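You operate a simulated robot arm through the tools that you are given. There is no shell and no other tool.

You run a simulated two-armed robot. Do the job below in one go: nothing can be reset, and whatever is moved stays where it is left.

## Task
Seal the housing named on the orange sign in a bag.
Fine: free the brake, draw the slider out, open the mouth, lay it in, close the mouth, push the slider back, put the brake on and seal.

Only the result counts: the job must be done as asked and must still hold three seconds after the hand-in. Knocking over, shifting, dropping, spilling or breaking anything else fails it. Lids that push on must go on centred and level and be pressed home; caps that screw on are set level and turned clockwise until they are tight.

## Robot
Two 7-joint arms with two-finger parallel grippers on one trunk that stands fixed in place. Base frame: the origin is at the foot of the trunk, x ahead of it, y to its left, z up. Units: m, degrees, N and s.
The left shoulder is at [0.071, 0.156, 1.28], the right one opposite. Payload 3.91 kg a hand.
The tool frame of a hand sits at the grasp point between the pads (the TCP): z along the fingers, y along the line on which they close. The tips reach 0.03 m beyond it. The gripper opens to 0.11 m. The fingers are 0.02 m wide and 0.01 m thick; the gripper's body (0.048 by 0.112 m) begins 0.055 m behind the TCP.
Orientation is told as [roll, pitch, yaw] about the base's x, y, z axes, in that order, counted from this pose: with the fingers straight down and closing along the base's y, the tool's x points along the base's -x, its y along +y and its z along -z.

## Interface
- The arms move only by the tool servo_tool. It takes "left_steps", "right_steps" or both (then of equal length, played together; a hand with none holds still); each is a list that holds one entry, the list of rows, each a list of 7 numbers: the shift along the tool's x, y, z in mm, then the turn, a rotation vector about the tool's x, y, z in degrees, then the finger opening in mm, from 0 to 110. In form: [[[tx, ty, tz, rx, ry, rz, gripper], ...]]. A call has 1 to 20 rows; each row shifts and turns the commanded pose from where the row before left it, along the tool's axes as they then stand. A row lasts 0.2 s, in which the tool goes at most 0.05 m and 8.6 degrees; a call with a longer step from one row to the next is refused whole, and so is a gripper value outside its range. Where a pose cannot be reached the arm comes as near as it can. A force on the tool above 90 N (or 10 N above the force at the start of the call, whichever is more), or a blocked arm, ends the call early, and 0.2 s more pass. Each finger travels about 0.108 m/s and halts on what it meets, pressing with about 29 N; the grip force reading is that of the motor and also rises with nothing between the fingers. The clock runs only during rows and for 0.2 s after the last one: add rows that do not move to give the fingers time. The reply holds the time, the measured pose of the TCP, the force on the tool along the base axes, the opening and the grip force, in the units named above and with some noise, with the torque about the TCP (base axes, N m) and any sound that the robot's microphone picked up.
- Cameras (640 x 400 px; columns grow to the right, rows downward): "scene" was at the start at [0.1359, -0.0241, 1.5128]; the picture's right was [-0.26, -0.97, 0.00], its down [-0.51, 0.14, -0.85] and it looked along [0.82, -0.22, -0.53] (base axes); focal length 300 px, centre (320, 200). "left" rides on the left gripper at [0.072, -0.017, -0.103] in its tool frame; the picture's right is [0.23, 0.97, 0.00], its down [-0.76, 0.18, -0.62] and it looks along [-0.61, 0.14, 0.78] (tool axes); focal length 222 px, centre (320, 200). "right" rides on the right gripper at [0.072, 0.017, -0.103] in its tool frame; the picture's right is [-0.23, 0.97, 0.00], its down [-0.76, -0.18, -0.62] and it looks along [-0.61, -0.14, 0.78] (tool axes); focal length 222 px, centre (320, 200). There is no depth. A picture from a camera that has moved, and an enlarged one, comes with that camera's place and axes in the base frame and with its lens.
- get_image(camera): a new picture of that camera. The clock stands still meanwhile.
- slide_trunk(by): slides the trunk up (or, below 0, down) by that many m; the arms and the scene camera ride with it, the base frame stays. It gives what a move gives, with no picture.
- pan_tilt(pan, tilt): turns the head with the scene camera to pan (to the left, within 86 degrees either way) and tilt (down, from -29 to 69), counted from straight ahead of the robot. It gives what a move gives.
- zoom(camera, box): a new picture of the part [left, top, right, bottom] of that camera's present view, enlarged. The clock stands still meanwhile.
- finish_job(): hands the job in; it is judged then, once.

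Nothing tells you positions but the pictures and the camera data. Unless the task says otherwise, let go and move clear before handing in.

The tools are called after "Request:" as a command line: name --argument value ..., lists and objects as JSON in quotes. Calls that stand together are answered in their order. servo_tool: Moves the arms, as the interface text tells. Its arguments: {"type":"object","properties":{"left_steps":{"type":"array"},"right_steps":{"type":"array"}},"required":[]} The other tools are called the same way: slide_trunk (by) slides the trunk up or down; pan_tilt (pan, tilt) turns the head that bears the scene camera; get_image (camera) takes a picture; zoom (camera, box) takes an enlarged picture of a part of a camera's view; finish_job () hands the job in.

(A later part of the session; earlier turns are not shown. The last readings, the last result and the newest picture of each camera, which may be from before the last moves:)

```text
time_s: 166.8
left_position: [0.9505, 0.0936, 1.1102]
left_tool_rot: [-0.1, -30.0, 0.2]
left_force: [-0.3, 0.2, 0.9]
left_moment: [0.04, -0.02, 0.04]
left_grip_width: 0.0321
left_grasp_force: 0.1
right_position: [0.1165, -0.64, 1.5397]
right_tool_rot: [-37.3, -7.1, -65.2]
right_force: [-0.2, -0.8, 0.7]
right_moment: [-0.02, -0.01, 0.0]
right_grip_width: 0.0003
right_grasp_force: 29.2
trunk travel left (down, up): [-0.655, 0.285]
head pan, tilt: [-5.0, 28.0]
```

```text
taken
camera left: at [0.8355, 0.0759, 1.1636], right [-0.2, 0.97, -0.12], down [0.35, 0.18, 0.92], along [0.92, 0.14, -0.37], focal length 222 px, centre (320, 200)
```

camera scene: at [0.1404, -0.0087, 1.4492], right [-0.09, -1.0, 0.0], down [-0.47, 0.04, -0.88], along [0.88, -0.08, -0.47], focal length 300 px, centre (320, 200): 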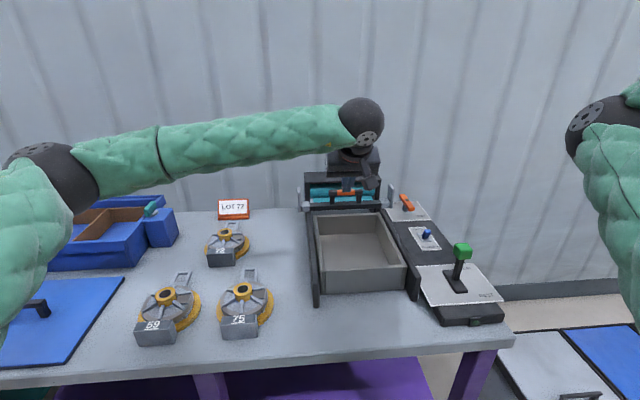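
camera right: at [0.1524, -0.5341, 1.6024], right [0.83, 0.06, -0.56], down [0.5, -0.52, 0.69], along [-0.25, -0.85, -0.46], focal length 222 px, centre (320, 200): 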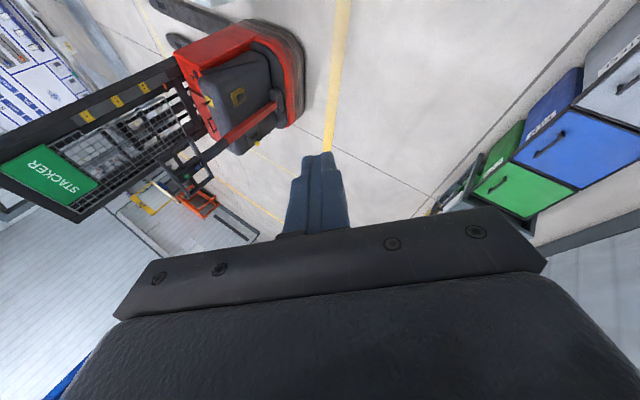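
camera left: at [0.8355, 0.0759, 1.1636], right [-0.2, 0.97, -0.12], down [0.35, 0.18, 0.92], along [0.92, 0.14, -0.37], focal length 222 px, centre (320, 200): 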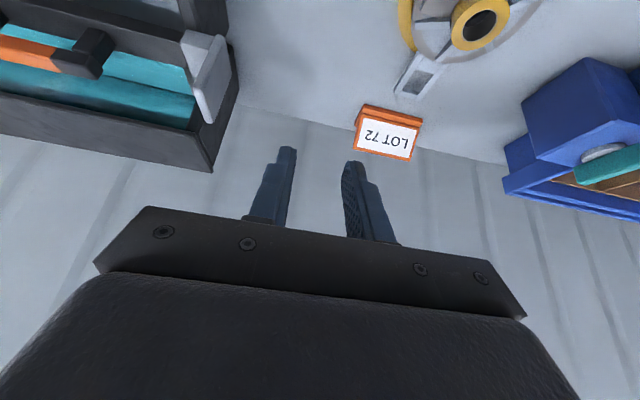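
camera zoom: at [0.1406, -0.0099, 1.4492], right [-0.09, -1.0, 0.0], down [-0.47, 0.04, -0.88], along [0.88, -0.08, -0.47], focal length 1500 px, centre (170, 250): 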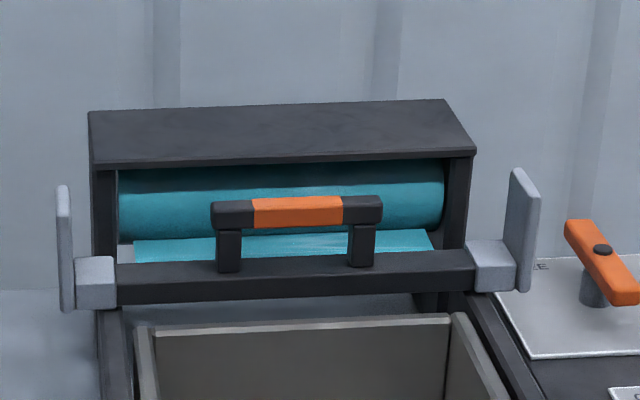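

The plate is back exactly as it was, so I'll leave the plates alone. Rechecking with the overhead view, the film box's edge is at x ≈ 1.068, which leaves about 4 cm of free gap behind the handle. So hooking the handle is possible after all. I'll move the closed fingers just above and behind it.

Request:
servo_tool --left_steps '[[[0, -33, 0, 0, 0, 0, 15], [0, -33, 0, 0, 0, 0, 0], [0, -33, 0, 0, 0, 0, 0], [0, -33, 0, 0, 0, 0, 0], [0, -33, 0, 0, 0, 0, 0], [0, -33, 0, 0, 0, 0, 0], [0, -33, 0, 0, 0, 0, 0], [0, -33, 0, 0, 0, 0, 0], [-15, 0, 0, 0, 0, 0, 0], [-17, 0, 0, 0, 0, 0, 0], [0, 0, 20, 0, 0, 0, 0], [0, 0, 0, 0, 0, 0, 0]]]'

Request:
zoom --camera "left" --box '[200, 40, 440, 230]'

Request:
zoom --camera "scene" --box '[290, 140, 410, 230]'

```text
time_s: 169.3
left_position: [0.9888, -0.173, 1.111]
left_tool_rot: [-0.2, -30.1, 0.3]
left_force: [0.2, 0.6, -0.1]
left_moment: [-0.02, -0.01, 0.0]
left_grip_width: 0.0
left_grasp_force: 28.8
right_position: [0.1169, -0.6383, 1.5404]
right_tool_rot: [-37.4, -7.2, -65.1]
right_force: [-0.5, -0.2, -0.6]
right_moment: [0.01, -0.01, 0.0]
right_grip_width: 0.0001
right_grasp_force: 29.3
trunk travel left (down, up): [-0.655, 0.285]
head pan, tilt: [-5.0, 28.0]
```

```text
2.11 times, centred on (320, 135) of left
camera zoom: at [0.8737, -0.1899, 1.1643], right [-0.2, 0.97, -0.12], down [0.35, 0.18, 0.92], along [0.92, 0.14, -0.37], focal length 468 px, centre (320, 337)
```

zoom: 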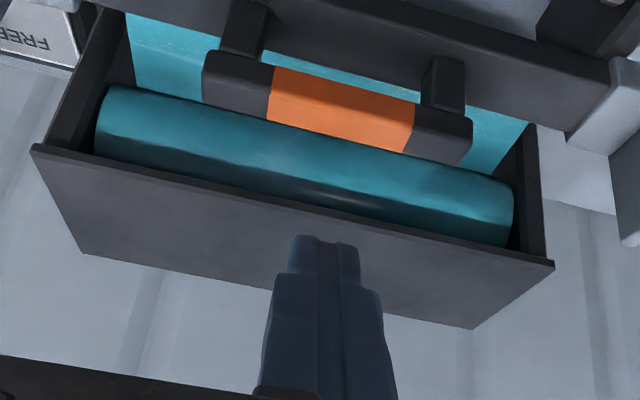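

```text
4.44 times, centred on (350, 185) of scene
camera zoom: at [0.1399, -0.0086, 1.4493], right [-0.09, -1.0, 0.0], down [-0.47, 0.04, -0.88], along [0.88, -0.08, -0.47], focal length 1333 px, centre (187, 267)
```

zoom: 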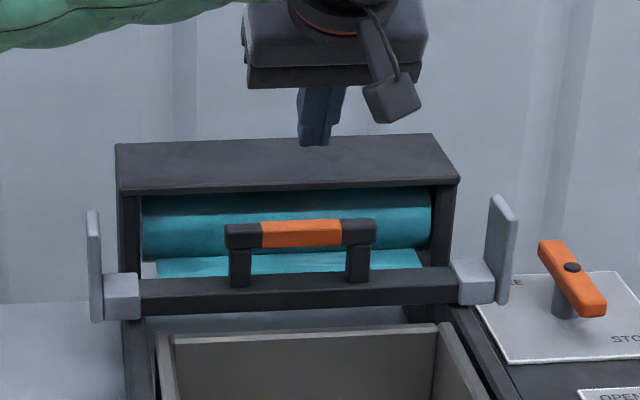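

Now it's clear: the handle's far top edge is at x ≈ 1.030, the box lip at 1.065 and the roll at about 1.077. I'll slide the fingertips straight down along their own line into that gap.

Request:
servo_tool --left_steps '[[[4, 1.5, 0, 0, 0, 0, 0], [0, 0, 20, 0, 0, 0, 0], [0, 0, 20, 0, 0, 0, 0], [0, 0, 20, 0, 0, 0, 0], [0, 0, 20, 0, 0, 0, 0], [0, 0, 15, 0, 0, 0, 0], [0, 0, 12, 0, 0, 0, 0], [0, 0, 11, 0, 0, 0, 0], [0, 0, 0, 0, 0, 0, 0]]]'

Request:
zoom --camera "left" --box '[200, 40, 440, 230]'

Request:
zoom --camera "scene" --box '[290, 140, 410, 230]'

```text
time_s: 171.3
left_position: [1.0464, -0.1693, 1.0046]
left_tool_rot: [-0.2, -30.0, 0.4]
left_force: [0.0, -0.2, 0.2]
left_moment: [0.0, 0.0, 0.0]
left_grip_width: 0.0002
left_grasp_force: 28.7
right_position: [0.117, -0.6383, 1.5398]
right_tool_rot: [-37.4, -7.2, -65.1]
right_force: [-0.3, -0.6, 1.1]
right_moment: [0.0, -0.03, -0.02]
right_grip_width: 0.0
right_grasp_force: 28.8
trunk travel left (down, up): [-0.655, 0.285]
head pan, tilt: [-5.0, 28.0]
```

```text
2.11 times, centred on (320, 135) of left
camera zoom: at [0.9305, -0.1871, 1.0583], right [-0.2, 0.97, -0.12], down [0.35, 0.18, 0.92], along [0.92, 0.14, -0.37], focal length 468 px, centre (320, 337)
```

zoom: 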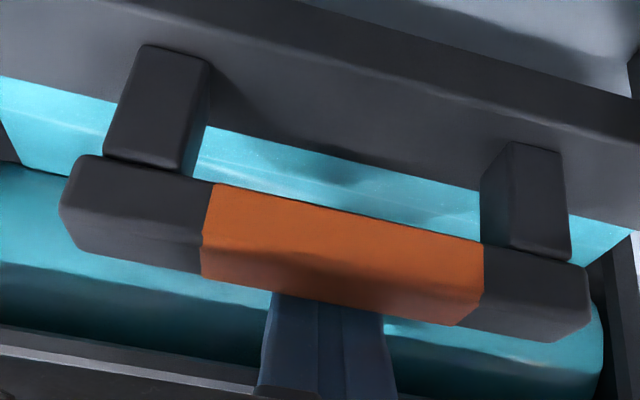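

```text
4.44 times, centred on (350, 185) of scene
camera zoom: at [0.1402, -0.0087, 1.4493], right [-0.09, -1.0, 0.0], down [-0.47, 0.04, -0.88], along [0.88, -0.08, -0.47], focal length 1333 px, centre (187, 267)
```

zoom: 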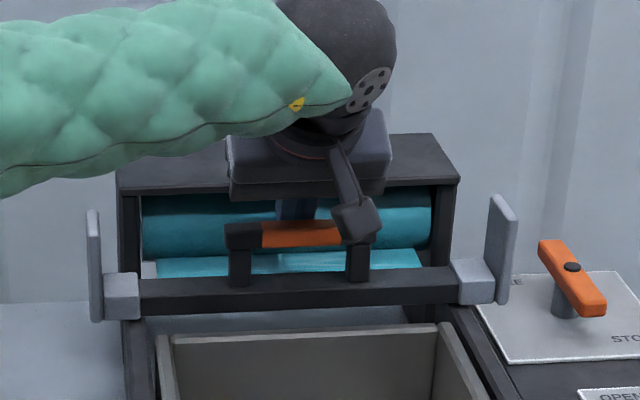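

The fingertips are down behind the handle. Now I'll pull it toward the robot, gently at first.

Request:
servo_tool --left_steps '[[[5.2, 0, -3, 0, 0, 0, 0], [5.2, 0, -3, 0, 0, 0, 0], [5.2, 0, -3, 0, 0, 0, 0], [5.2, 0, -3, 0, 0, 0, 0], [5.2, 0, -3, 0, 0, 0, 0]]]'

Request:
zoom --camera "scene" --box '[290, 140, 410, 230]'

```text
time_s: 172.6
left_position: [1.0155, -0.17, 1.0053]
left_tool_rot: [-0.2, -30.0, 0.3]
left_force: [0.8, -0.1, 0.5]
left_moment: [-0.02, 0.0, -0.03]
left_grip_width: 0.0
left_grasp_force: 29.5
right_position: [0.1165, -0.6389, 1.5405]
right_tool_rot: [-37.4, -7.1, -65.1]
right_force: [-0.3, -0.1, 0.4]
right_moment: [0.0, -0.01, -0.02]
right_grip_width: 0.0
right_grasp_force: 29.4
trunk travel left (down, up): [-0.655, 0.285]
head pan, tilt: [-5.0, 28.0]
```

```text
4.44 times, centred on (350, 185) of scene
camera zoom: at [0.1404, -0.0088, 1.4492], right [-0.09, -1.0, 0.0], down [-0.47, 0.04, -0.88], along [0.88, -0.08, -0.47], focal length 1333 px, centre (187, 267)
```

zoom: 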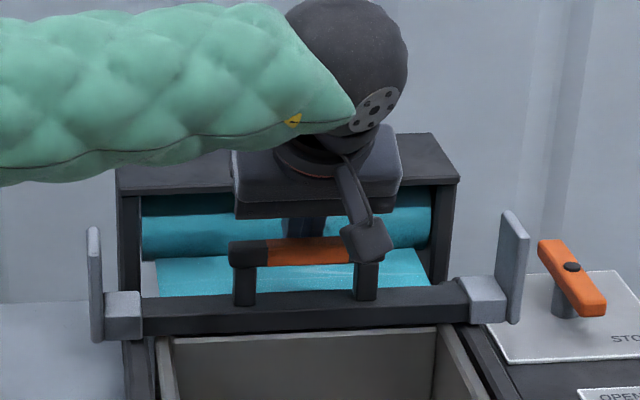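

The slider is coming out with almost no force. I'll keep pulling.

Request:
servo_tool --left_steps '[[[13, 0, -7.5, 0, 0, 0, 0], [17.3, 0, -10, 0, 0, 0, 0], [17.3, 0, -10, 0, 0, 0, 0], [17.3, 0, -10, 0, 0, 0, 0], [17.3, 0, -10, 0, 0, 0, 0], [17.3, 0, -10, 0, 0, 0, 0], [17.3, 0, -10, 0, 0, 0, 0], [17.3, 0, -10, 0, 0, 0, 0], [0, 0, 0, 0, 0, 0, 0]]]'

Request:
get_image --camera "scene"

Request:
get_image --camera "left"

```text
time_s: 174.6
left_position: [0.86, -0.1715, 1.0055]
left_tool_rot: [-0.1, -30.2, 0.3]
left_force: [-0.7, 0.4, 0.9]
left_moment: [0.03, -0.02, -0.01]
left_grip_width: 0.0002
left_grasp_force: 28.5
right_position: [0.1183, -0.6397, 1.5409]
right_tool_rot: [-37.4, -7.1, -65.1]
right_force: [-0.2, 0.4, -0.2]
right_moment: [0.01, -0.02, 0.01]
right_grip_width: 0.0001
right_grasp_force: 28.7
trunk travel left (down, up): [-0.655, 0.285]
head pan, tilt: [-5.0, 28.0]
```

```text
taken
camera scene: at [0.1408, -0.009, 1.4492], right [-0.09, -1.0, 0.0], down [-0.47, 0.04, -0.88], along [0.88, -0.08, -0.47], focal length 300 px, centre (320, 200)
```

scene: 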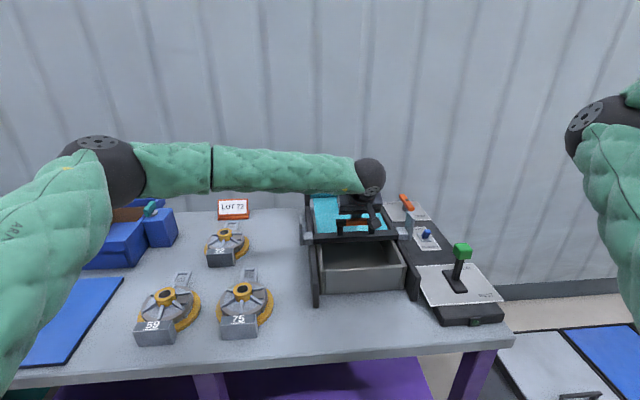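

```text
taken
camera left: at [0.7456, -0.1892, 1.0585], right [-0.2, 0.97, -0.12], down [0.35, 0.18, 0.92], along [0.92, 0.14, -0.37], focal length 222 px, centre (320, 200)
```

left: 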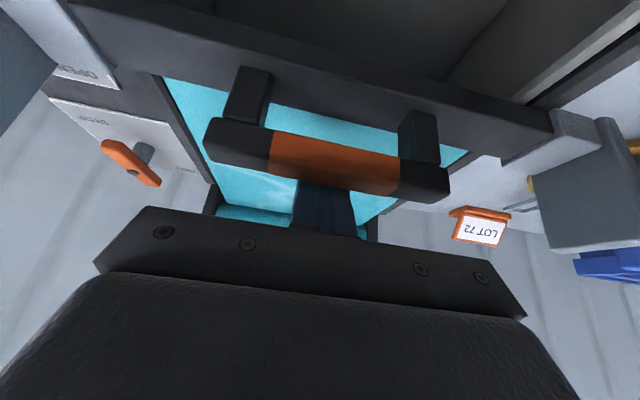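

The film is being drawn over the tray behind the slider. I'll continue to the end of travel.

Request:
servo_tool --left_steps '[[[13, 0, -7.5, 0, 0, 0, 0], [17.3, 0, -10, 0, 0, 0, 0], [17.3, 0, -10, 0, 0, 0, 0], [17.3, 0, -10, 0, 0, 0, 0], [13, 0, -7.5, 0, 0, 0, 0], [8.7, 0, -5, 0, 0, 0, 0], [8.7, 0, -5, 0, 0, 0, 0], [8.7, 0, -5, 0, 0, 0, 0], [0, 0, 0, 0, 0, 0, 0]]]'

Request:
get_image --camera "scene"

```text
time_s: 176.6
left_position: [0.7399, -0.1697, 1.0059]
left_tool_rot: [-0.1, -30.0, 0.4]
left_force: [-0.5, 0.5, 0.2]
left_moment: [0.02, 0.0, -0.02]
left_grip_width: 0.0
left_grasp_force: 29.2
right_position: [0.1181, -0.639, 1.5404]
right_tool_rot: [-37.4, -7.1, -65.1]
right_force: [0.1, -0.2, 0.3]
right_moment: [0.01, 0.01, -0.02]
right_grip_width: 0.0
right_grasp_force: 29.1
trunk travel left (down, up): [-0.655, 0.285]
head pan, tilt: [-5.0, 28.0]
```

```text
taken
camera scene: at [0.1404, -0.0088, 1.4492], right [-0.09, -1.0, 0.0], down [-0.47, 0.04, -0.88], along [0.88, -0.08, -0.47], focal length 300 px, centre (320, 200)
```

scene: 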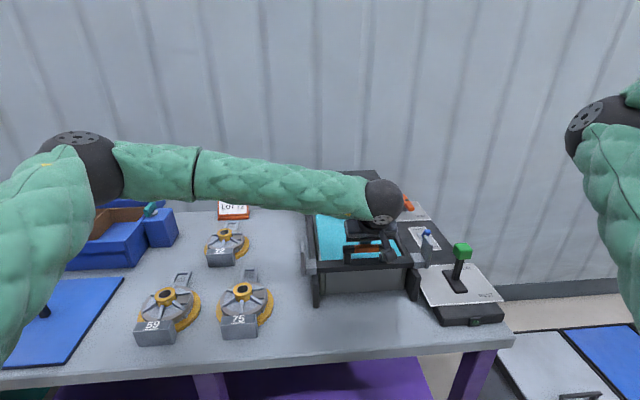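

Request:
servo_tool --left_steps '[[[8.7, 0, -5, 0, 0, 0, 0], [8.7, 0, -5, 0, 0, 0, 0], [6.9, 0, -4, 0, 0, 0, 0], [6.9, 0, -4, 0, 0, 0, 0], [6.9, 0, -4, 0, 0, 0, 0], [6.9, 0, -4, 0, 0, 0, 0]]]'

Request:
zoom --camera "scene" --box '[280, 160, 440, 320]'

```text
time_s: 177.3
left_position: [0.7277, -0.1684, 1.0119]
left_tool_rot: [-0.5, -31.0, 1.4]
left_force: [47.7, -7.7, 1.0]
left_moment: [-0.04, -0.05, -0.57]
left_grip_width: 0.0002
left_grasp_force: 29.0
right_position: [0.1167, -0.6392, 1.5408]
right_tool_rot: [-37.4, -7.1, -65.1]
right_force: [-0.7, 0.5, -0.2]
right_moment: [0.02, -0.01, 0.04]
right_grip_width: 0.0001
right_grasp_force: 28.8
trunk travel left (down, up): [-0.655, 0.285]
head pan, tilt: [-5.0, 28.0]
stopped in row 3 (left hand): the force on the tool passed its limit at 106 N (the readings are from after the stop); the commanded pose is now the measured one
```

```text
2.50 times, centred on (360, 240) of scene
camera zoom: at [0.1419, -0.0088, 1.449], right [-0.09, -1.0, 0.0], down [-0.47, 0.04, -0.88], along [0.88, -0.08, -0.47], focal length 750 px, centre (220, 100)
```

zoom: 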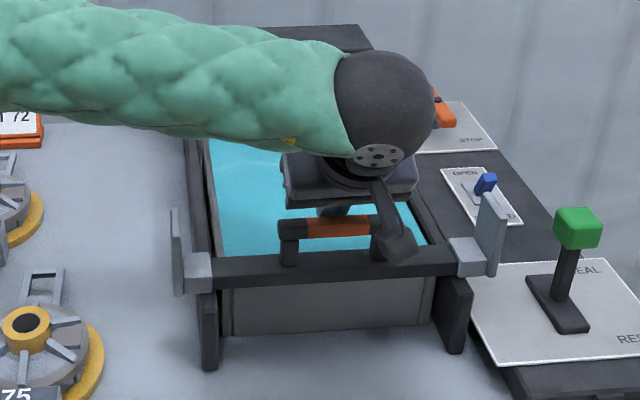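

The slider has reached its end stop. I'll ease off, lift the fingers out of the handle and clear the left arm to the left.

Request:
servo_tool --left_steps '[[[-6, 0, 3.5, 0, 0, 0, 0], [-2, 0, 0, 0, 0, 0, 0], [0, 0, -20, 0, 0, 0, 0], [0, 0, -30, 0, 0, 0, 0], [0, 0, -35, 0, 0, 0, 0], [0, 0, -35, 0, 0, 0, 0], [0, 0, -35, 0, 0, 0, 0], [0, 0, -20, 0, 0, 0, 0]]]'

Request:
get_image --camera "left"

Request:
get_image --camera "scene"

```text
time_s: 179.1
left_position: [0.6431, -0.1705, 1.1631]
left_tool_rot: [-0.5, -30.9, 1.0]
left_force: [0.6, 0.2, -0.1]
left_moment: [-0.02, 0.01, 0.01]
left_grip_width: 0.0001
left_grasp_force: 28.8
right_position: [0.1159, -0.6388, 1.5403]
right_tool_rot: [-37.4, -7.1, -65.2]
right_force: [-0.4, 0.1, 0.6]
right_moment: [-0.03, 0.0, 0.03]
right_grip_width: 0.0
right_grasp_force: 29.2
trunk travel left (down, up): [-0.655, 0.285]
head pan, tilt: [-5.0, 28.0]
```

```text
taken
camera left: at [0.5264, -0.1884, 1.2149], right [-0.21, 0.97, -0.12], down [0.33, 0.19, 0.92], along [0.92, 0.15, -0.36], focal length 222 px, centre (320, 200)
```

left: 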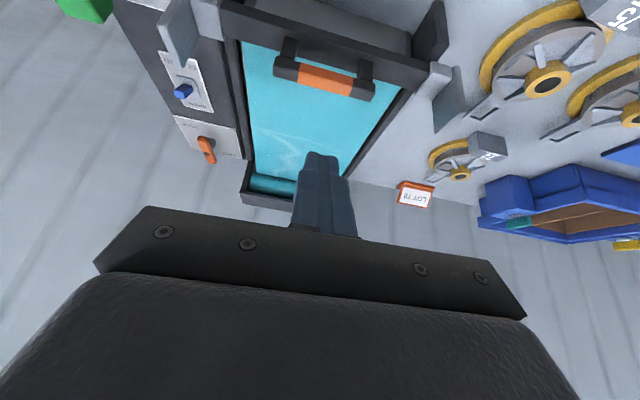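

```text
taken
camera scene: at [0.14, -0.0088, 1.4492], right [-0.09, -1.0, 0.0], down [-0.47, 0.04, -0.88], along [0.88, -0.08, -0.47], focal length 300 px, centre (320, 200)
```

scene: 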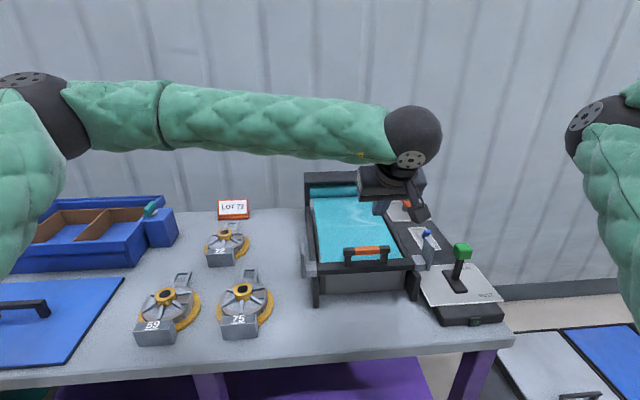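

The film now covers the tray. I'll move the left arm away to the left and level its hand.

Request:
servo_tool --left_steps '[[[0, 20, -10, 0, 0, 0, 30], [0, 32, -10, 0, 0, 0, 60], [0, 32, -10, 0, 5, 0, 90], [0, 32, -5, 0, 5, 0, 110], [0, 32, -5, 0, 5, 0, 110], [0, 32, 0, 0, 5, 0, 110], [0, 32, 0, 0, 5, 0, 110], [0, 32, 0, 0, 5, 0, 110], [0, 32, 0, 0, 0, 0, 110], [0, 32, 0, 0, 0, 0, 110], [0, 32, 0, 0, 0, 0, 110], [0, 32, 0, 0, 0, 0, 110], [0, 32, 0, 0, 0, 0, 110], [0, 0, 0, 0, 0, 0, 110]]]'

Request:
pan_tilt --pan -30 --tilt 25

Request:
get_image --camera "scene"

```text
time_s: 182.1
left_position: [0.617, 0.2325, 1.1936]
left_tool_rot: [-0.4, -0.8, 0.8]
left_force: [-0.6, -0.5, -0.1]
left_moment: [0.02, -0.03, 0.04]
left_grip_width: 0.1105
left_grasp_force: 0.1
right_position: [0.1162, -0.6384, 1.5392]
right_tool_rot: [-37.4, -7.2, -65.1]
right_force: [0.9, -0.4, 0.2]
right_moment: [-0.01, -0.02, -0.02]
right_grip_width: 0.0003
right_grasp_force: 28.4
trunk travel left (down, up): [-0.655, 0.285]
head pan, tilt: [-5.0, 28.0]
```

```text
time_s: 183.0
left_position: [0.6162, 0.2323, 1.1942]
left_tool_rot: [-0.3, -0.7, 0.7]
left_force: [-0.3, 0.5, -0.9]
left_moment: [0.02, 0.01, 0.04]
left_grip_width: 0.1101
left_grasp_force: 0.1
right_position: [0.1168, -0.6391, 1.5405]
right_tool_rot: [-37.3, -7.2, -65.1]
right_force: [-0.3, -0.7, 0.4]
right_moment: [-0.01, -0.02, 0.0]
right_grip_width: 0.0001
right_grasp_force: 29.1
trunk travel left (down, up): [-0.655, 0.285]
head pan, tilt: [-30.0, 25.0]
```

```text
taken
camera scene: at [0.1293, -0.0466, 1.4541], right [-0.5, -0.87, 0.0], down [-0.37, 0.21, -0.91], along [0.79, -0.45, -0.42], focal length 300 px, centre (320, 200)
```

scene: 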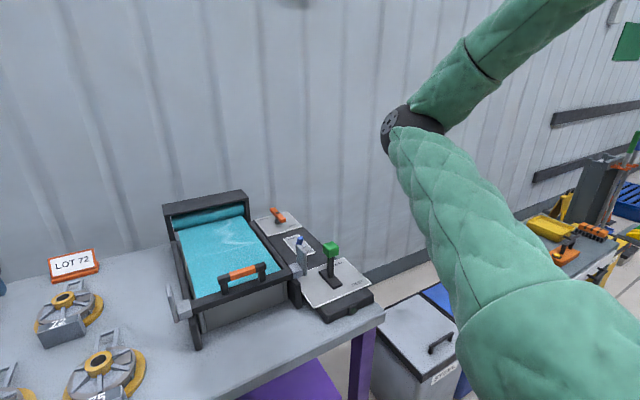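

Now the right arm: I'll bring it to the front of the console with the hand pointing down.

Request:
servo_tool --right_steps '[[[-6, 34, -8, -2.48, -1.01, -4.33, 0], [-9, 34, -6, -2.48, -1.01, -4.33, 0], [-11, 33, -4, -2.48, -1.01, -4.33, 0], [-14, 33, -2.5, -2.48, -1.01, -4.33, 0], [-16, 31, -1, -2.48, -1.01, -4.33, 0], [-19, 30, 1, -2.48, -1.01, -4.33, 0], [-21, 28, 2.5, -2.48, -1.01, -4.33, 0], [-23, 27, 4, -2.48, -1.01, -4.33, 0], [-25, 25, 6, -2.48, -1.01, -4.33, 0], [-27, 22, 7, -2.48, -1.01, -4.33, 0], [-28, 20, 8.5, -2.48, -1.01, -4.33, 0], [-29.5, 18, 10, -2.48, -1.01, -4.33, 0], [-30, 15, 11, -2.48, -1.01, -4.33, 0], [-31, 12, 12, -2.48, -1.01, -4.33, 0], [-32, 9, 13, -2.48, -1.01, -4.33, 0], [0, 0, 0, 0, 0, 0, 0]]]'

Request:
get_image --camera "scene"

Request:
get_image --camera "right"

```text
time_s: 186.4
left_position: [0.617, 0.2322, 1.1938]
left_tool_rot: [-0.4, -0.8, 0.8]
left_force: [0.5, -0.4, -0.1]
left_moment: [0.02, -0.05, 0.01]
left_grip_width: 0.1099
left_grasp_force: 0.0
right_position: [0.5949, -0.5457, 1.3303]
right_tool_rot: [0.0, 0.0, 0.1]
right_force: [-0.1, -0.8, 0.4]
right_moment: [0.01, -0.01, 0.0]
right_grip_width: 0.0
right_grasp_force: 29.5
trunk travel left (down, up): [-0.655, 0.285]
head pan, tilt: [-30.0, 25.0]
```

```text
taken
camera scene: at [0.129, -0.0467, 1.4541], right [-0.5, -0.87, 0.0], down [-0.37, 0.21, -0.91], along [0.78, -0.45, -0.42], focal length 300 px, centre (320, 200)
```

scene: 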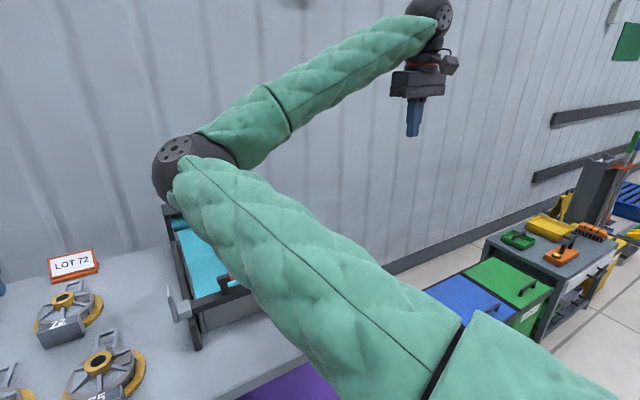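

```text
taken
camera right: at [0.5224, -0.53, 1.434], right [0.23, 0.97, 0.0], down [0.76, -0.18, 0.62], along [0.61, -0.14, -0.78], focal length 222 px, centre (320, 200)
```

right: 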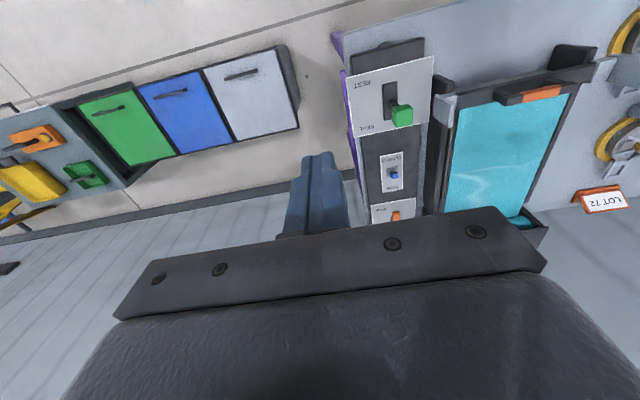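

The right hand is in place, elbow inward. I'll raise the trunk by 0.15 m so the elbow clears the slider while the hand works on the toggle.

Request:
slide_trunk --by 0.15

Request:
servo_tool --right_steps '[[[-20, 12, 15, 0, 0, 0, 0], [-20, 12, 30, 0, 0, 0, 0], [-20, 12, 30, 0, 0, 0, 0], [-20, 12, 30, 0, 0, 0, 0], [-20, 12, 30, 0, 0, 0, 0], [-20, 12, 30, 0, 0, 0, 0], [-20, 12, 30, 0, 0, 0, 0], [-20, 12, 30, 0, 0, 0, 0], [-20, 12, 30, 0, 0, 0, 0], [-20, 12, 30, 0, 0, 0, 0], [0, 0, 0, 0, 0, 0, 0]]]'

Request:
get_image --camera "scene"

Request:
get_image --camera "right"

```text
time_s: 188.2
left_position: [0.6157, 0.2331, 1.3438]
left_tool_rot: [-0.4, -0.8, 0.8]
left_force: [0.7, 0.2, -0.1]
left_moment: [0.01, 0.0, 0.01]
left_grip_width: 0.1102
left_grasp_force: 0.1
right_position: [0.5951, -0.5458, 1.4808]
right_tool_rot: [-0.2, 0.1, 0.0]
right_force: [0.4, -0.1, 0.0]
right_moment: [-0.01, 0.03, -0.01]
right_grip_width: 0.0
right_grasp_force: 29.4
trunk travel left (down, up): [-0.805, 0.135]
head pan, tilt: [-30.0, 25.0]
```

```text
time_s: 190.6
left_position: [0.6165, 0.2327, 1.344]
left_tool_rot: [-0.4, -0.8, 0.9]
left_force: [-0.6, 0.0, -0.7]
left_moment: [0.01, 0.0, 0.02]
left_grip_width: 0.1102
left_grasp_force: 0.1
right_position: [0.7983, -0.4425, 1.1951]
right_tool_rot: [-0.1, 0.0, 0.0]
right_force: [-0.1, -0.4, 0.5]
right_moment: [0.02, 0.02, 0.01]
right_grip_width: 0.0
right_grasp_force: 29.6
right hand out of reach, approached as far as the arm can: row 4, 5, 6, 7
trunk travel left (down, up): [-0.805, 0.135]
head pan, tilt: [-30.0, 25.0]
```

```text
taken
camera scene: at [0.1289, -0.0465, 1.6041], right [-0.5, -0.87, 0.0], down [-0.37, 0.21, -0.91], along [0.78, -0.45, -0.42], focal length 300 px, centre (320, 200)
```

scene: 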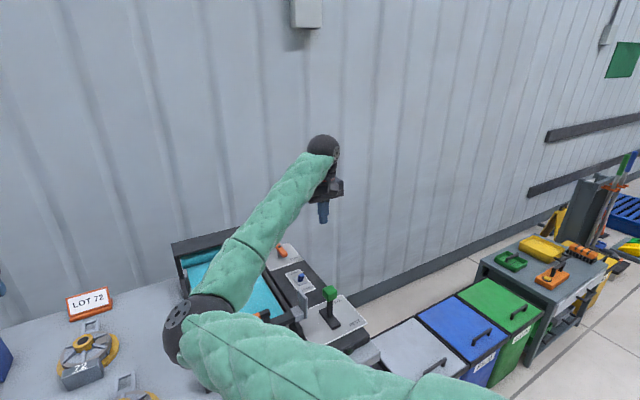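

```text
taken
camera right: at [0.7261, -0.4269, 1.2975], right [0.23, 0.97, 0.0], down [0.76, -0.18, 0.62], along [0.61, -0.14, -0.78], focal length 222 px, centre (320, 200)
```

right: 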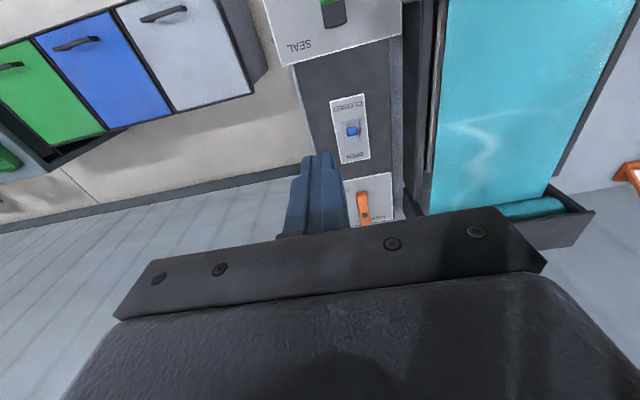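

The elbow is clear at z ≈ 1.2. The toggle leans to CLOSED, tip at about [0.878, -0.407, 0.932]. I'll lower the closed fingertips just in front of it.

Request:
servo_tool --right_steps '[[[-4.6, 5, 28, 0, 0, 0, 0], [-4.6, 5, 28, 0, 0, 0, 0], [-4.6, 5, 28, 0, 0, 0, 0], [-4.6, 5, 28, 0, 0, 0, 0], [-4.6, 5, 28, 0, 0, 0, 0], [-4.6, 5, 28, 0, 0, 0, 0], [-2, 5, 25, 0, 0, 0, 0], [0, 0, 0, 0, 0, 0, 0]]]'

Request:
get_image --camera "right"

Request:
get_image --camera "scene"

```text
time_s: 192.4
left_position: [0.617, 0.2321, 1.3437]
left_tool_rot: [-0.5, -0.8, 0.7]
left_force: [-0.1, -0.1, -0.2]
left_moment: [0.01, -0.02, 0.01]
left_grip_width: 0.1101
left_grasp_force: 0.2
right_position: [0.8314, -0.4164, 1.0121]
right_tool_rot: [-0.4, -0.7, -0.4]
right_force: [-0.3, 0.3, 0.1]
right_moment: [0.01, -0.04, 0.0]
right_grip_width: 0.0002
right_grasp_force: 28.8
trunk travel left (down, up): [-0.805, 0.135]
head pan, tilt: [-30.0, 25.0]
```

```text
taken
camera right: at [0.7583, -0.4002, 1.1151], right [0.23, 0.97, 0.0], down [0.75, -0.18, 0.63], along [0.61, -0.15, -0.77], focal length 222 px, centre (320, 200)
```

right: 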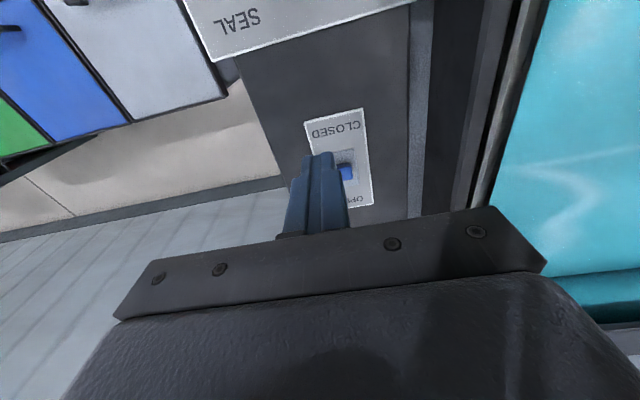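

```text
taken
camera scene: at [0.1292, -0.0461, 1.6041], right [-0.5, -0.87, 0.0], down [-0.37, 0.21, -0.91], along [0.78, -0.45, -0.42], focal length 300 px, centre (320, 200)
```

scene: 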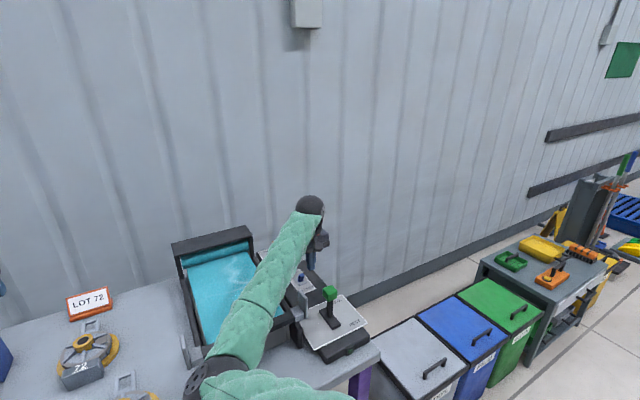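

The toggle tip is confirmed at y ≈ -0.405. I'll shift 11 mm left, lower, and push it toward OPEN.

Request:
servo_tool --right_steps '[[[0, 4, 23, 0, 0, 0, 0], [0, 4, 23, 0, 0, 0, 0], [0, 3, 23, 0, 0, 0, 0], [0, 0, 0, 0, 0, 0, 0], [-8, 0, 0, 0, 0, 0, 0], [-8, 0, 0, 0, 0, 0, 0], [-8, 0, 0, 0, 0, 0, 0], [-8, 0, 0, 0, 0, 0, 0]]]'

Request:
get_image --camera "right"

Request:
zoom --camera "scene" --box '[260, 220, 380, 340]'

```text
time_s: 194.2
left_position: [0.6179, 0.2323, 1.3435]
left_tool_rot: [-0.4, -0.7, 0.9]
left_force: [0.1, 0.8, 0.3]
left_moment: [-0.03, -0.01, -0.01]
left_grip_width: 0.1102
left_grasp_force: 0.1
right_position: [0.8608, -0.4069, 0.9339]
right_tool_rot: [-0.4, 0.1, -0.4]
right_force: [-0.3, 0.0, -0.4]
right_moment: [-0.03, 0.03, 0.0]
right_grip_width: 0.0
right_grasp_force: 28.5
trunk travel left (down, up): [-0.805, 0.135]
head pan, tilt: [-30.0, 25.0]
```

```text
taken
camera right: at [0.7871, -0.3904, 1.0363], right [0.23, 0.97, -0.01], down [0.76, -0.18, 0.62], along [0.6, -0.15, -0.78], focal length 222 px, centre (320, 200)
```

right: 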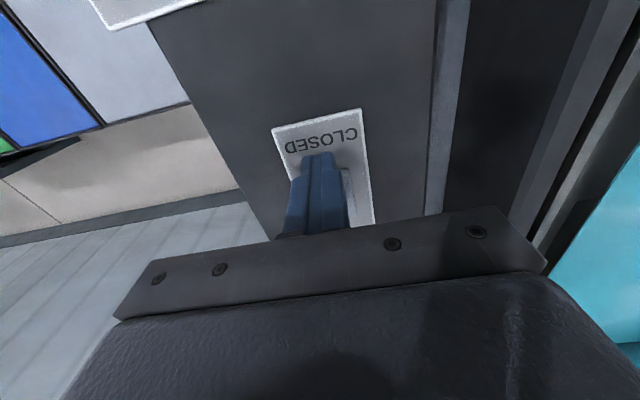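

```text
3.33 times, centred on (320, 280) of scene
camera zoom: at [0.1297, -0.0461, 1.604], right [-0.5, -0.87, 0.0], down [-0.37, 0.21, -0.91], along [0.78, -0.45, -0.42], focal length 1000 px, centre (320, -67)
```

zoom: 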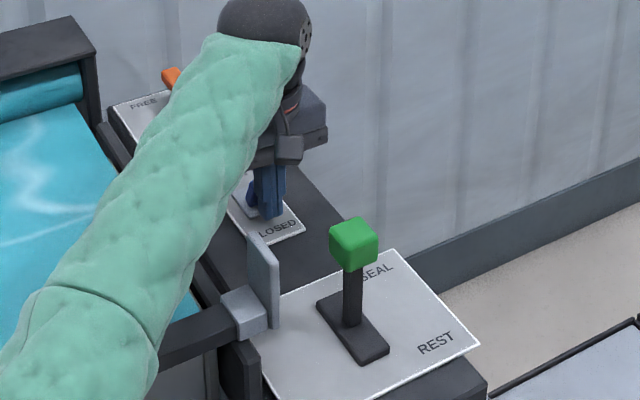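

Request:
servo_tool --right_steps '[[[-6, 0, -0.5, 0, 0, 0, 0], [-6, 0, -0.5, 0, 0, 0, 0], [-6, 0, -0.5, 0, 0, 0, 0], [-6, 0, -0.5, 0, 0, 0, 0], [-5, 0, -0.5, 0, 0, 0, 0], [-5, 0, -0.5, 0, 0, 0, 0], [-5, 0, 0, 0, 0, 0, 0]]]'

Request:
get_image --camera "scene"

Request:
zoom --camera "scene" --box '[160, 220, 320, 340]'

```text
time_s: 195.6
left_position: [0.6116, 0.2347, 1.3464]
left_tool_rot: [-0.4, -1.1, 0.8]
left_force: [-0.2, 0.2, -0.5]
left_moment: [0.0, 0.02, 0.01]
left_grip_width: 0.11
left_grasp_force: 0.3
right_position: [0.8837, -0.3962, 0.9405]
right_tool_rot: [0.0, 0.8, -0.2]
right_force: [-59.6, 13.7, 29.5]
right_moment: [1.09, 1.48, -0.26]
right_grip_width: 0.0
right_grasp_force: 28.9
trunk travel left (down, up): [-0.805, 0.135]
head pan, tilt: [-30.0, 25.0]
stopped in row 7 (right hand): the force on the tool passed its limit at 105 N (the readings are from after the stop); the commanded pose is now the measured one
```

```text
taken
camera scene: at [0.1201, -0.0432, 1.6055], right [-0.5, -0.87, 0.0], down [-0.36, 0.21, -0.91], along [0.79, -0.45, -0.42], focal length 300 px, centre (320, 200)
```

scene: 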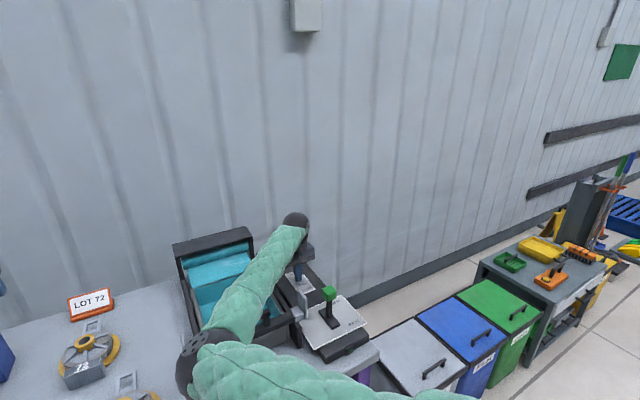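

```text
3.33 times, centred on (240, 280) of scene
camera zoom: at [0.1201, -0.0432, 1.6055], right [-0.5, -0.87, 0.0], down [-0.36, 0.21, -0.91], along [0.79, -0.45, -0.42], focal length 1000 px, centre (587, -67)
```

zoom: 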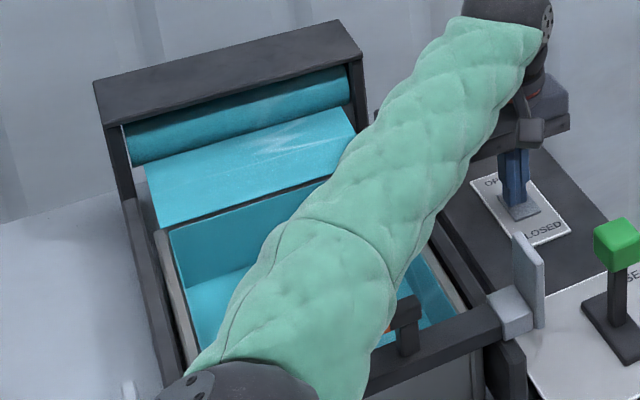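

The mouth has opened: the film now lines the tray as an open pocket. The toggle is at its stop, so I'll back off at once and lift away.

Request:
servo_tool --right_steps '[[[8, -3, -2, 0, 0, 0, 0], [8, -3, -5, 0, 0, 0, 0], [5, 0, -25, 0, 0, 0, 0], [0, 0, -30, 0, 0, 0, 0], [0, -5, -30, 0, 0, 0, 0], [0, -5, -30, 0, 0, 0, 0], [0, -5, -30, 0, 0, 0, 0], [0, -5, -20, 0, 0, 0, 0]]]'

Request:
get_image --camera "right"

Request:
get_image --camera "left"

```text
time_s: 197.4
left_position: [0.6167, 0.232, 1.3439]
left_tool_rot: [-0.3, -0.8, 0.9]
left_force: [-1.0, 0.7, 0.2]
left_moment: [0.0, -0.03, 0.03]
left_grip_width: 0.1098
left_grasp_force: 0.1
right_position: [0.872, -0.4231, 1.1042]
right_tool_rot: [0.2, 0.7, 0.0]
right_force: [-0.3, 0.2, 0.5]
right_moment: [0.01, 0.0, -0.01]
right_grip_width: 0.0
right_grasp_force: 29.1
trunk travel left (down, up): [-0.805, 0.135]
head pan, tilt: [-30.0, 25.0]
```

```text
taken
camera right: at [0.8008, -0.4072, 1.2082], right [0.23, 0.97, 0.0], down [0.77, -0.18, 0.61], along [0.6, -0.14, -0.79], focal length 222 px, centre (320, 200)
```

right: 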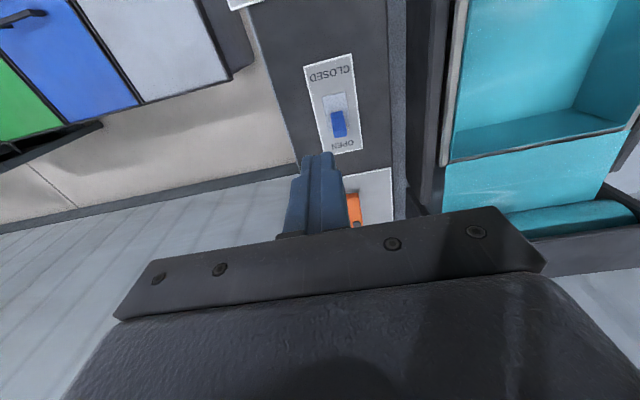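

```text
taken
camera left: at [0.542, 0.2154, 1.4462], right [-0.24, 0.97, -0.01], down [0.75, 0.19, 0.63], along [0.62, 0.14, -0.77], focal length 222 px, centre (320, 200)
```

left: 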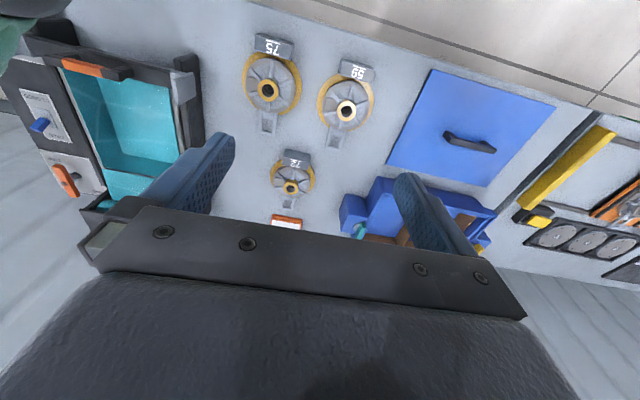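

The toggle points to OPEN and the film forms an open pocket in the tray. I'll park the right arm out to the side again before the left arm carries the housing.

Request:
servo_tool --right_steps '[[[15, -6, -20, 0, 0, 0, 0], [27, -11, -25, 0, 0, 0, 0], [27, -11, -25, 0, 0, 0, 0], [27, -11, -25, 0, 0, 0, 0], [27, -11, -25, 0, 0, 0, 0], [27, -11, -25, 0, 0, 0, 0], [27, -11, -25, 0, 0, 0, 0], [27, -11, -25, 0, 0, 0, 0], [27, -11, -25, 0, 0, 0, 0], [15, -11, -20, 0, 0, 0, 0], [0, 0, 0, 0, 0, 0, 0]]]'

Request:
servo_tool --right_steps '[[[20, -17, -5, 0, 0, 2.5, 0], [21, -18, -5, 0, 0, 2.5, 0], [20, -19, -5, 0, 0, 2.5, 0], [19, -20, -5, 0, 0, 2.5, 0], [19, -21, -5, 0, 0, 2.5, 0], [18, -22, 0, 0, 0, 2.5, 0], [17, -23, 0, 0, 0, 2.5, 0], [16, -24, 0, 0, 0, 2.5, 0], [15, -25, 0, 0, 0, 2.5, 0], [14, -25, 0, 0, 0, 2.5, 0], [13, -26, 0, 0, 0, 2.5, 0], [12, -26, 0, 0, 0, 2.5, 0], [10, -27, 0, 0, 0, 2.5, 0], [9, -27, 0, 0, 0, 2.5, 0]]]'

Request:
pan_tilt --pan 0 --tilt 32

Request:
get_image --camera "scene"

```text
time_s: 199.8
left_position: [0.6185, 0.2337, 1.3434]
left_tool_rot: [-0.5, -0.7, 0.8]
left_force: [0.2, 0.5, -1.1]
left_moment: [0.03, -0.01, -0.01]
left_grip_width: 0.1099
left_grasp_force: 0.2
right_position: [0.6296, -0.5292, 1.3458]
right_tool_rot: [0.2, 0.7, -0.1]
right_force: [0.0, 0.0, -0.4]
right_moment: [0.0, 0.05, 0.01]
right_grip_width: 0.0
right_grasp_force: 28.8
trunk travel left (down, up): [-0.805, 0.135]
head pan, tilt: [-30.0, 25.0]
```

```text
time_s: 202.8
left_position: [0.616, 0.233, 1.3441]
left_tool_rot: [-0.3, -0.8, 0.8]
left_force: [-0.6, -0.9, -0.1]
left_moment: [0.03, -0.01, -0.05]
left_grip_width: 0.11
left_grasp_force: 0.0
right_position: [0.3203, -0.7755, 1.374]
right_tool_rot: [-0.2, 0.7, -35.0]
right_force: [-0.1, 0.0, -0.4]
right_moment: [0.04, -0.01, -0.03]
right_grip_width: 0.0
right_grasp_force: 29.4
trunk travel left (down, up): [-0.805, 0.135]
head pan, tilt: [-30.0, 25.0]
```

```text
time_s: 203.8
left_position: [0.6163, 0.2336, 1.3433]
left_tool_rot: [-0.5, -0.8, 0.8]
left_force: [-0.1, 0.9, -0.1]
left_moment: [-0.01, -0.03, -0.01]
left_grip_width: 0.11
left_grasp_force: 0.1
right_position: [0.3205, -0.7752, 1.375]
right_tool_rot: [-0.3, 0.7, -35.0]
right_force: [-0.2, -0.3, 0.0]
right_moment: [0.01, 0.01, 0.03]
right_grip_width: 0.0003
right_grasp_force: 29.3
trunk travel left (down, up): [-0.805, 0.135]
head pan, tilt: [0.0, 32.0]
```

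```text
taken
camera scene: at [0.1391, -0.0008, 1.593], right [0.0, -1.0, 0.0], down [-0.53, 0.0, -0.85], along [0.85, 0.0, -0.53], focal length 300 px, centre (320, 200)
```

scene: 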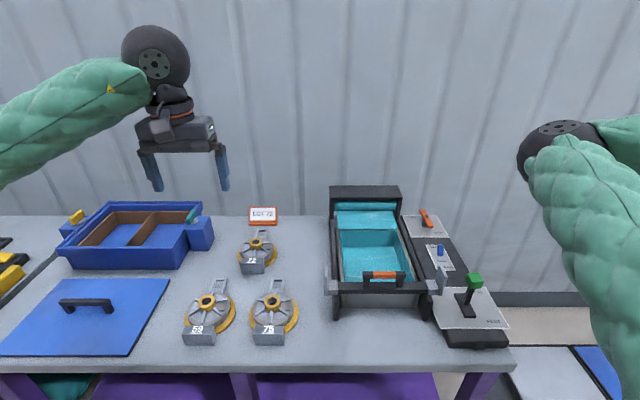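

Everything is visible: tray pocket open, all housings in place. I'll bring the open left hand over housing 72 for a close look at its hub.

Request:
servo_tool --left_steps '[[[-20, -1.5, 15, 0, 0, 0, 110], [-35, -1.5, 24, 0, 0, 0, 110], [-35, -1.5, 24, 0, 0, 0, 110], [-35, -1.5, 24, 0, 0, 0, 110], [-35, -1.5, 24, 0, 0, 0, 110], [-35, -1.5, 24, 0, 0, 0, 110], [-35, -1.5, 24, 0, 0, 0, 110], [-35, -1.5, 24, 0, 0, 0, 110], [0, 0, 0, 0, 0, 0, 110]]]'

Request:
zoom --camera "left" --box '[220, 20, 420, 220]'

Request:
zoom --camera "scene" --box '[220, 190, 310, 280]'

```text
time_s: 205.8
left_position: [0.883, 0.2241, 1.1633]
left_tool_rot: [-0.4, -0.8, 0.8]
left_force: [0.3, 0.3, -0.2]
left_moment: [0.03, -0.02, -0.03]
left_grip_width: 0.1101
left_grasp_force: 0.0
right_position: [0.3194, -0.7763, 1.3747]
right_tool_rot: [-0.3, 0.6, -35.1]
right_force: [-0.7, 0.4, 0.0]
right_moment: [0.0, -0.02, -0.02]
right_grip_width: 0.0001
right_grasp_force: 28.8
trunk travel left (down, up): [-0.805, 0.135]
head pan, tilt: [0.0, 32.0]
```

```text
2.00 times, centred on (320, 120) of left
camera zoom: at [0.8089, 0.2068, 1.2661], right [-0.24, 0.97, -0.01], down [0.75, 0.19, 0.63], along [0.62, 0.14, -0.77], focal length 444 px, centre (320, 360)
```

zoom: 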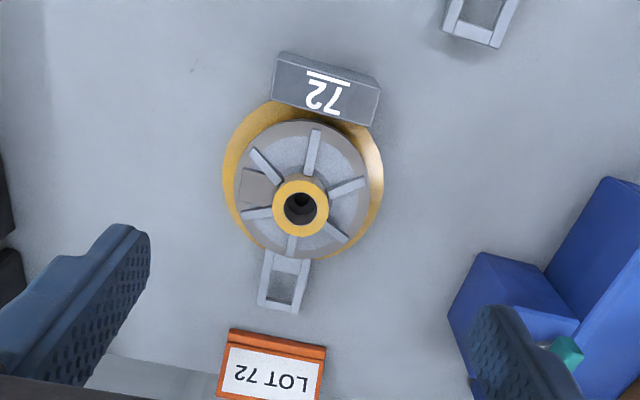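

```text
4.44 times, centred on (265, 235) of scene
camera zoom: at [0.1381, -0.0001, 1.5931], right [0.0, -1.0, 0.0], down [-0.53, 0.0, -0.85], along [0.85, 0.0, -0.53], focal length 1333 px, centre (564, 44)
```

zoom: 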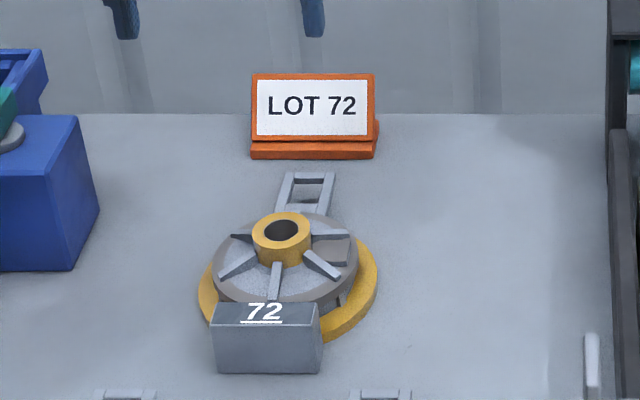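

The hub's ribs leave the ±y sides free. A fresh fix puts the hub top at [0.938, 0.218, 0.924]. I'll come down to just above it and check the alignment.

Request:
servo_tool --left_steps '[[[-11, -1, 26, 0, 0, 0, 110], [-11, -1, 26, 0, 0, 0, 100], [-11, -1, 26, 0, 0, 0, 90], [-11, -1, 26, 0, 0, 0, 80], [-11, -1, 26, 0, 0, 0, 80], [0, 0, 0, 0, 0, 0, 80]]]'

Request:
zoom --camera "left" --box '[220, 40, 420, 240]'

Request:
zoom --camera "scene" --box '[220, 170, 310, 280]'

```text
time_s: 207.2
left_position: [0.9418, 0.2189, 1.0366]
left_tool_rot: [-0.5, -0.7, 0.8]
left_force: [0.2, 0.7, 0.2]
left_moment: [-0.03, -0.02, -0.02]
left_grip_width: 0.08
left_grasp_force: 0.1
right_position: [0.3195, -0.7754, 1.3742]
right_tool_rot: [-0.2, 0.7, -35.0]
right_force: [-0.8, 0.3, -0.4]
right_moment: [-0.04, 0.0, 0.02]
right_grip_width: 0.0002
right_grasp_force: 29.3
trunk travel left (down, up): [-0.805, 0.135]
head pan, tilt: [0.0, 32.0]
```

```text
2.00 times, centred on (320, 140) of left
camera zoom: at [0.8663, 0.2014, 1.1384], right [-0.24, 0.97, -0.01], down [0.75, 0.19, 0.63], along [0.62, 0.14, -0.77], focal length 444 px, centre (320, 320)
```

zoom: 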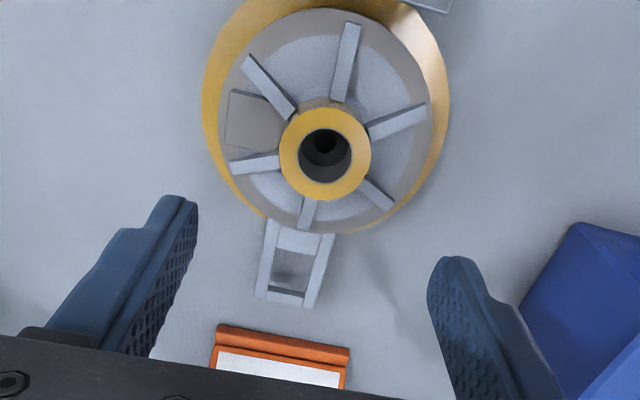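

```text
3.64 times, centred on (265, 225) of scene
camera zoom: at [0.1388, -0.0006, 1.593], right [0.0, -1.0, 0.0], down [-0.53, 0.0, -0.85], along [0.85, 0.0, -0.53], focal length 1091 px, centre (520, 109)
```

zoom: 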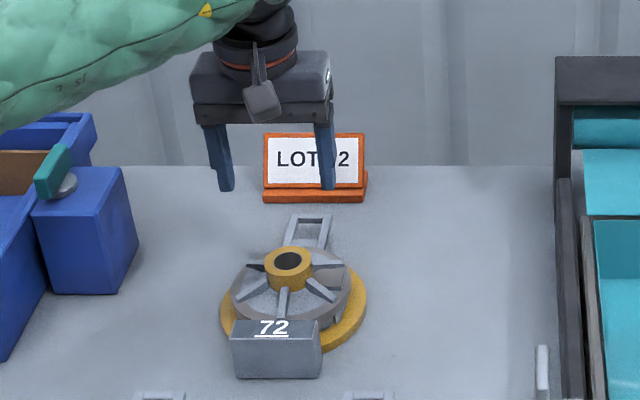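

The hub is centred between the fingers: top at [0.938, 0.219, 0.923], 44 mm across, with rib tops about 13 mm lower. I'll lower so the pads take the top 12 mm of the hub, then close.

Request:
servo_tool --left_steps '[[[0.8, 0, 20, 0, 0, 0, 80], [0.8, 0, 20, 0, 0, 0, 80], [0.8, 0, 20, 0, 0, 0, 80], [0.8, 0, 18, 0, 0, 0, 80], [0.8, 0, 18, 0, 0, 0, 80], [0, 0, 0, 0, 0, 0, 80]]]'

Request:
zoom --camera "scene" --box '[225, 190, 305, 270]'

Request:
zoom --camera "left" --box '[220, 40, 420, 240]'

```text
time_s: 208.6
left_position: [0.9383, 0.2169, 0.9401]
left_tool_rot: [-0.5, -0.8, 0.8]
left_force: [-0.1, 0.5, 0.0]
left_moment: [0.02, 0.02, -0.03]
left_grip_width: 0.0798
left_grasp_force: 0.0
right_position: [0.3195, -0.7746, 1.3744]
right_tool_rot: [-0.3, 0.7, -35.0]
right_force: [0.0, 0.0, -0.2]
right_moment: [-0.03, -0.01, 0.04]
right_grip_width: 0.0
right_grasp_force: 29.5
trunk travel left (down, up): [-0.805, 0.135]
head pan, tilt: [0.0, 32.0]
```

```text
5.00 times, centred on (265, 230) of scene
camera zoom: at [0.1392, -0.0008, 1.5929], right [0.0, -1.0, 0.0], down [-0.53, 0.0, -0.85], along [0.85, 0.0, -0.53], focal length 1500 px, centre (595, 50)
```

zoom: 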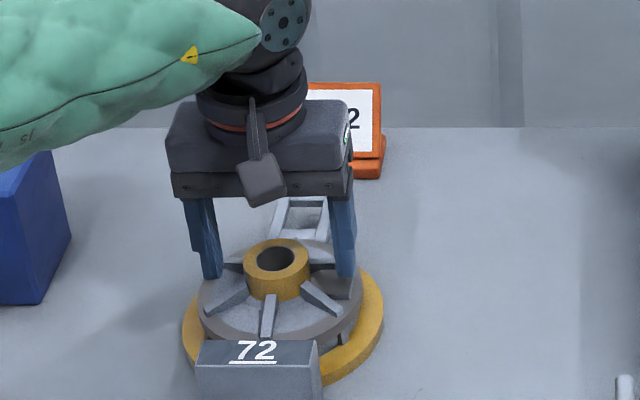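

```text
2.00 times, centred on (320, 140) of left
camera zoom: at [0.8634, 0.1999, 1.0422], right [-0.24, 0.97, -0.01], down [0.75, 0.19, 0.63], along [0.62, 0.14, -0.77], focal length 444 px, centre (320, 320)
```

zoom: 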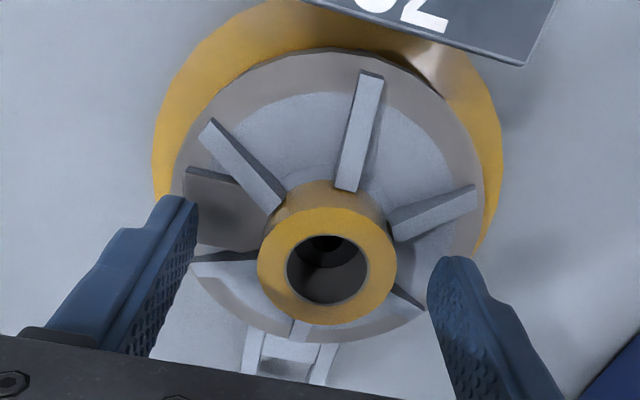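

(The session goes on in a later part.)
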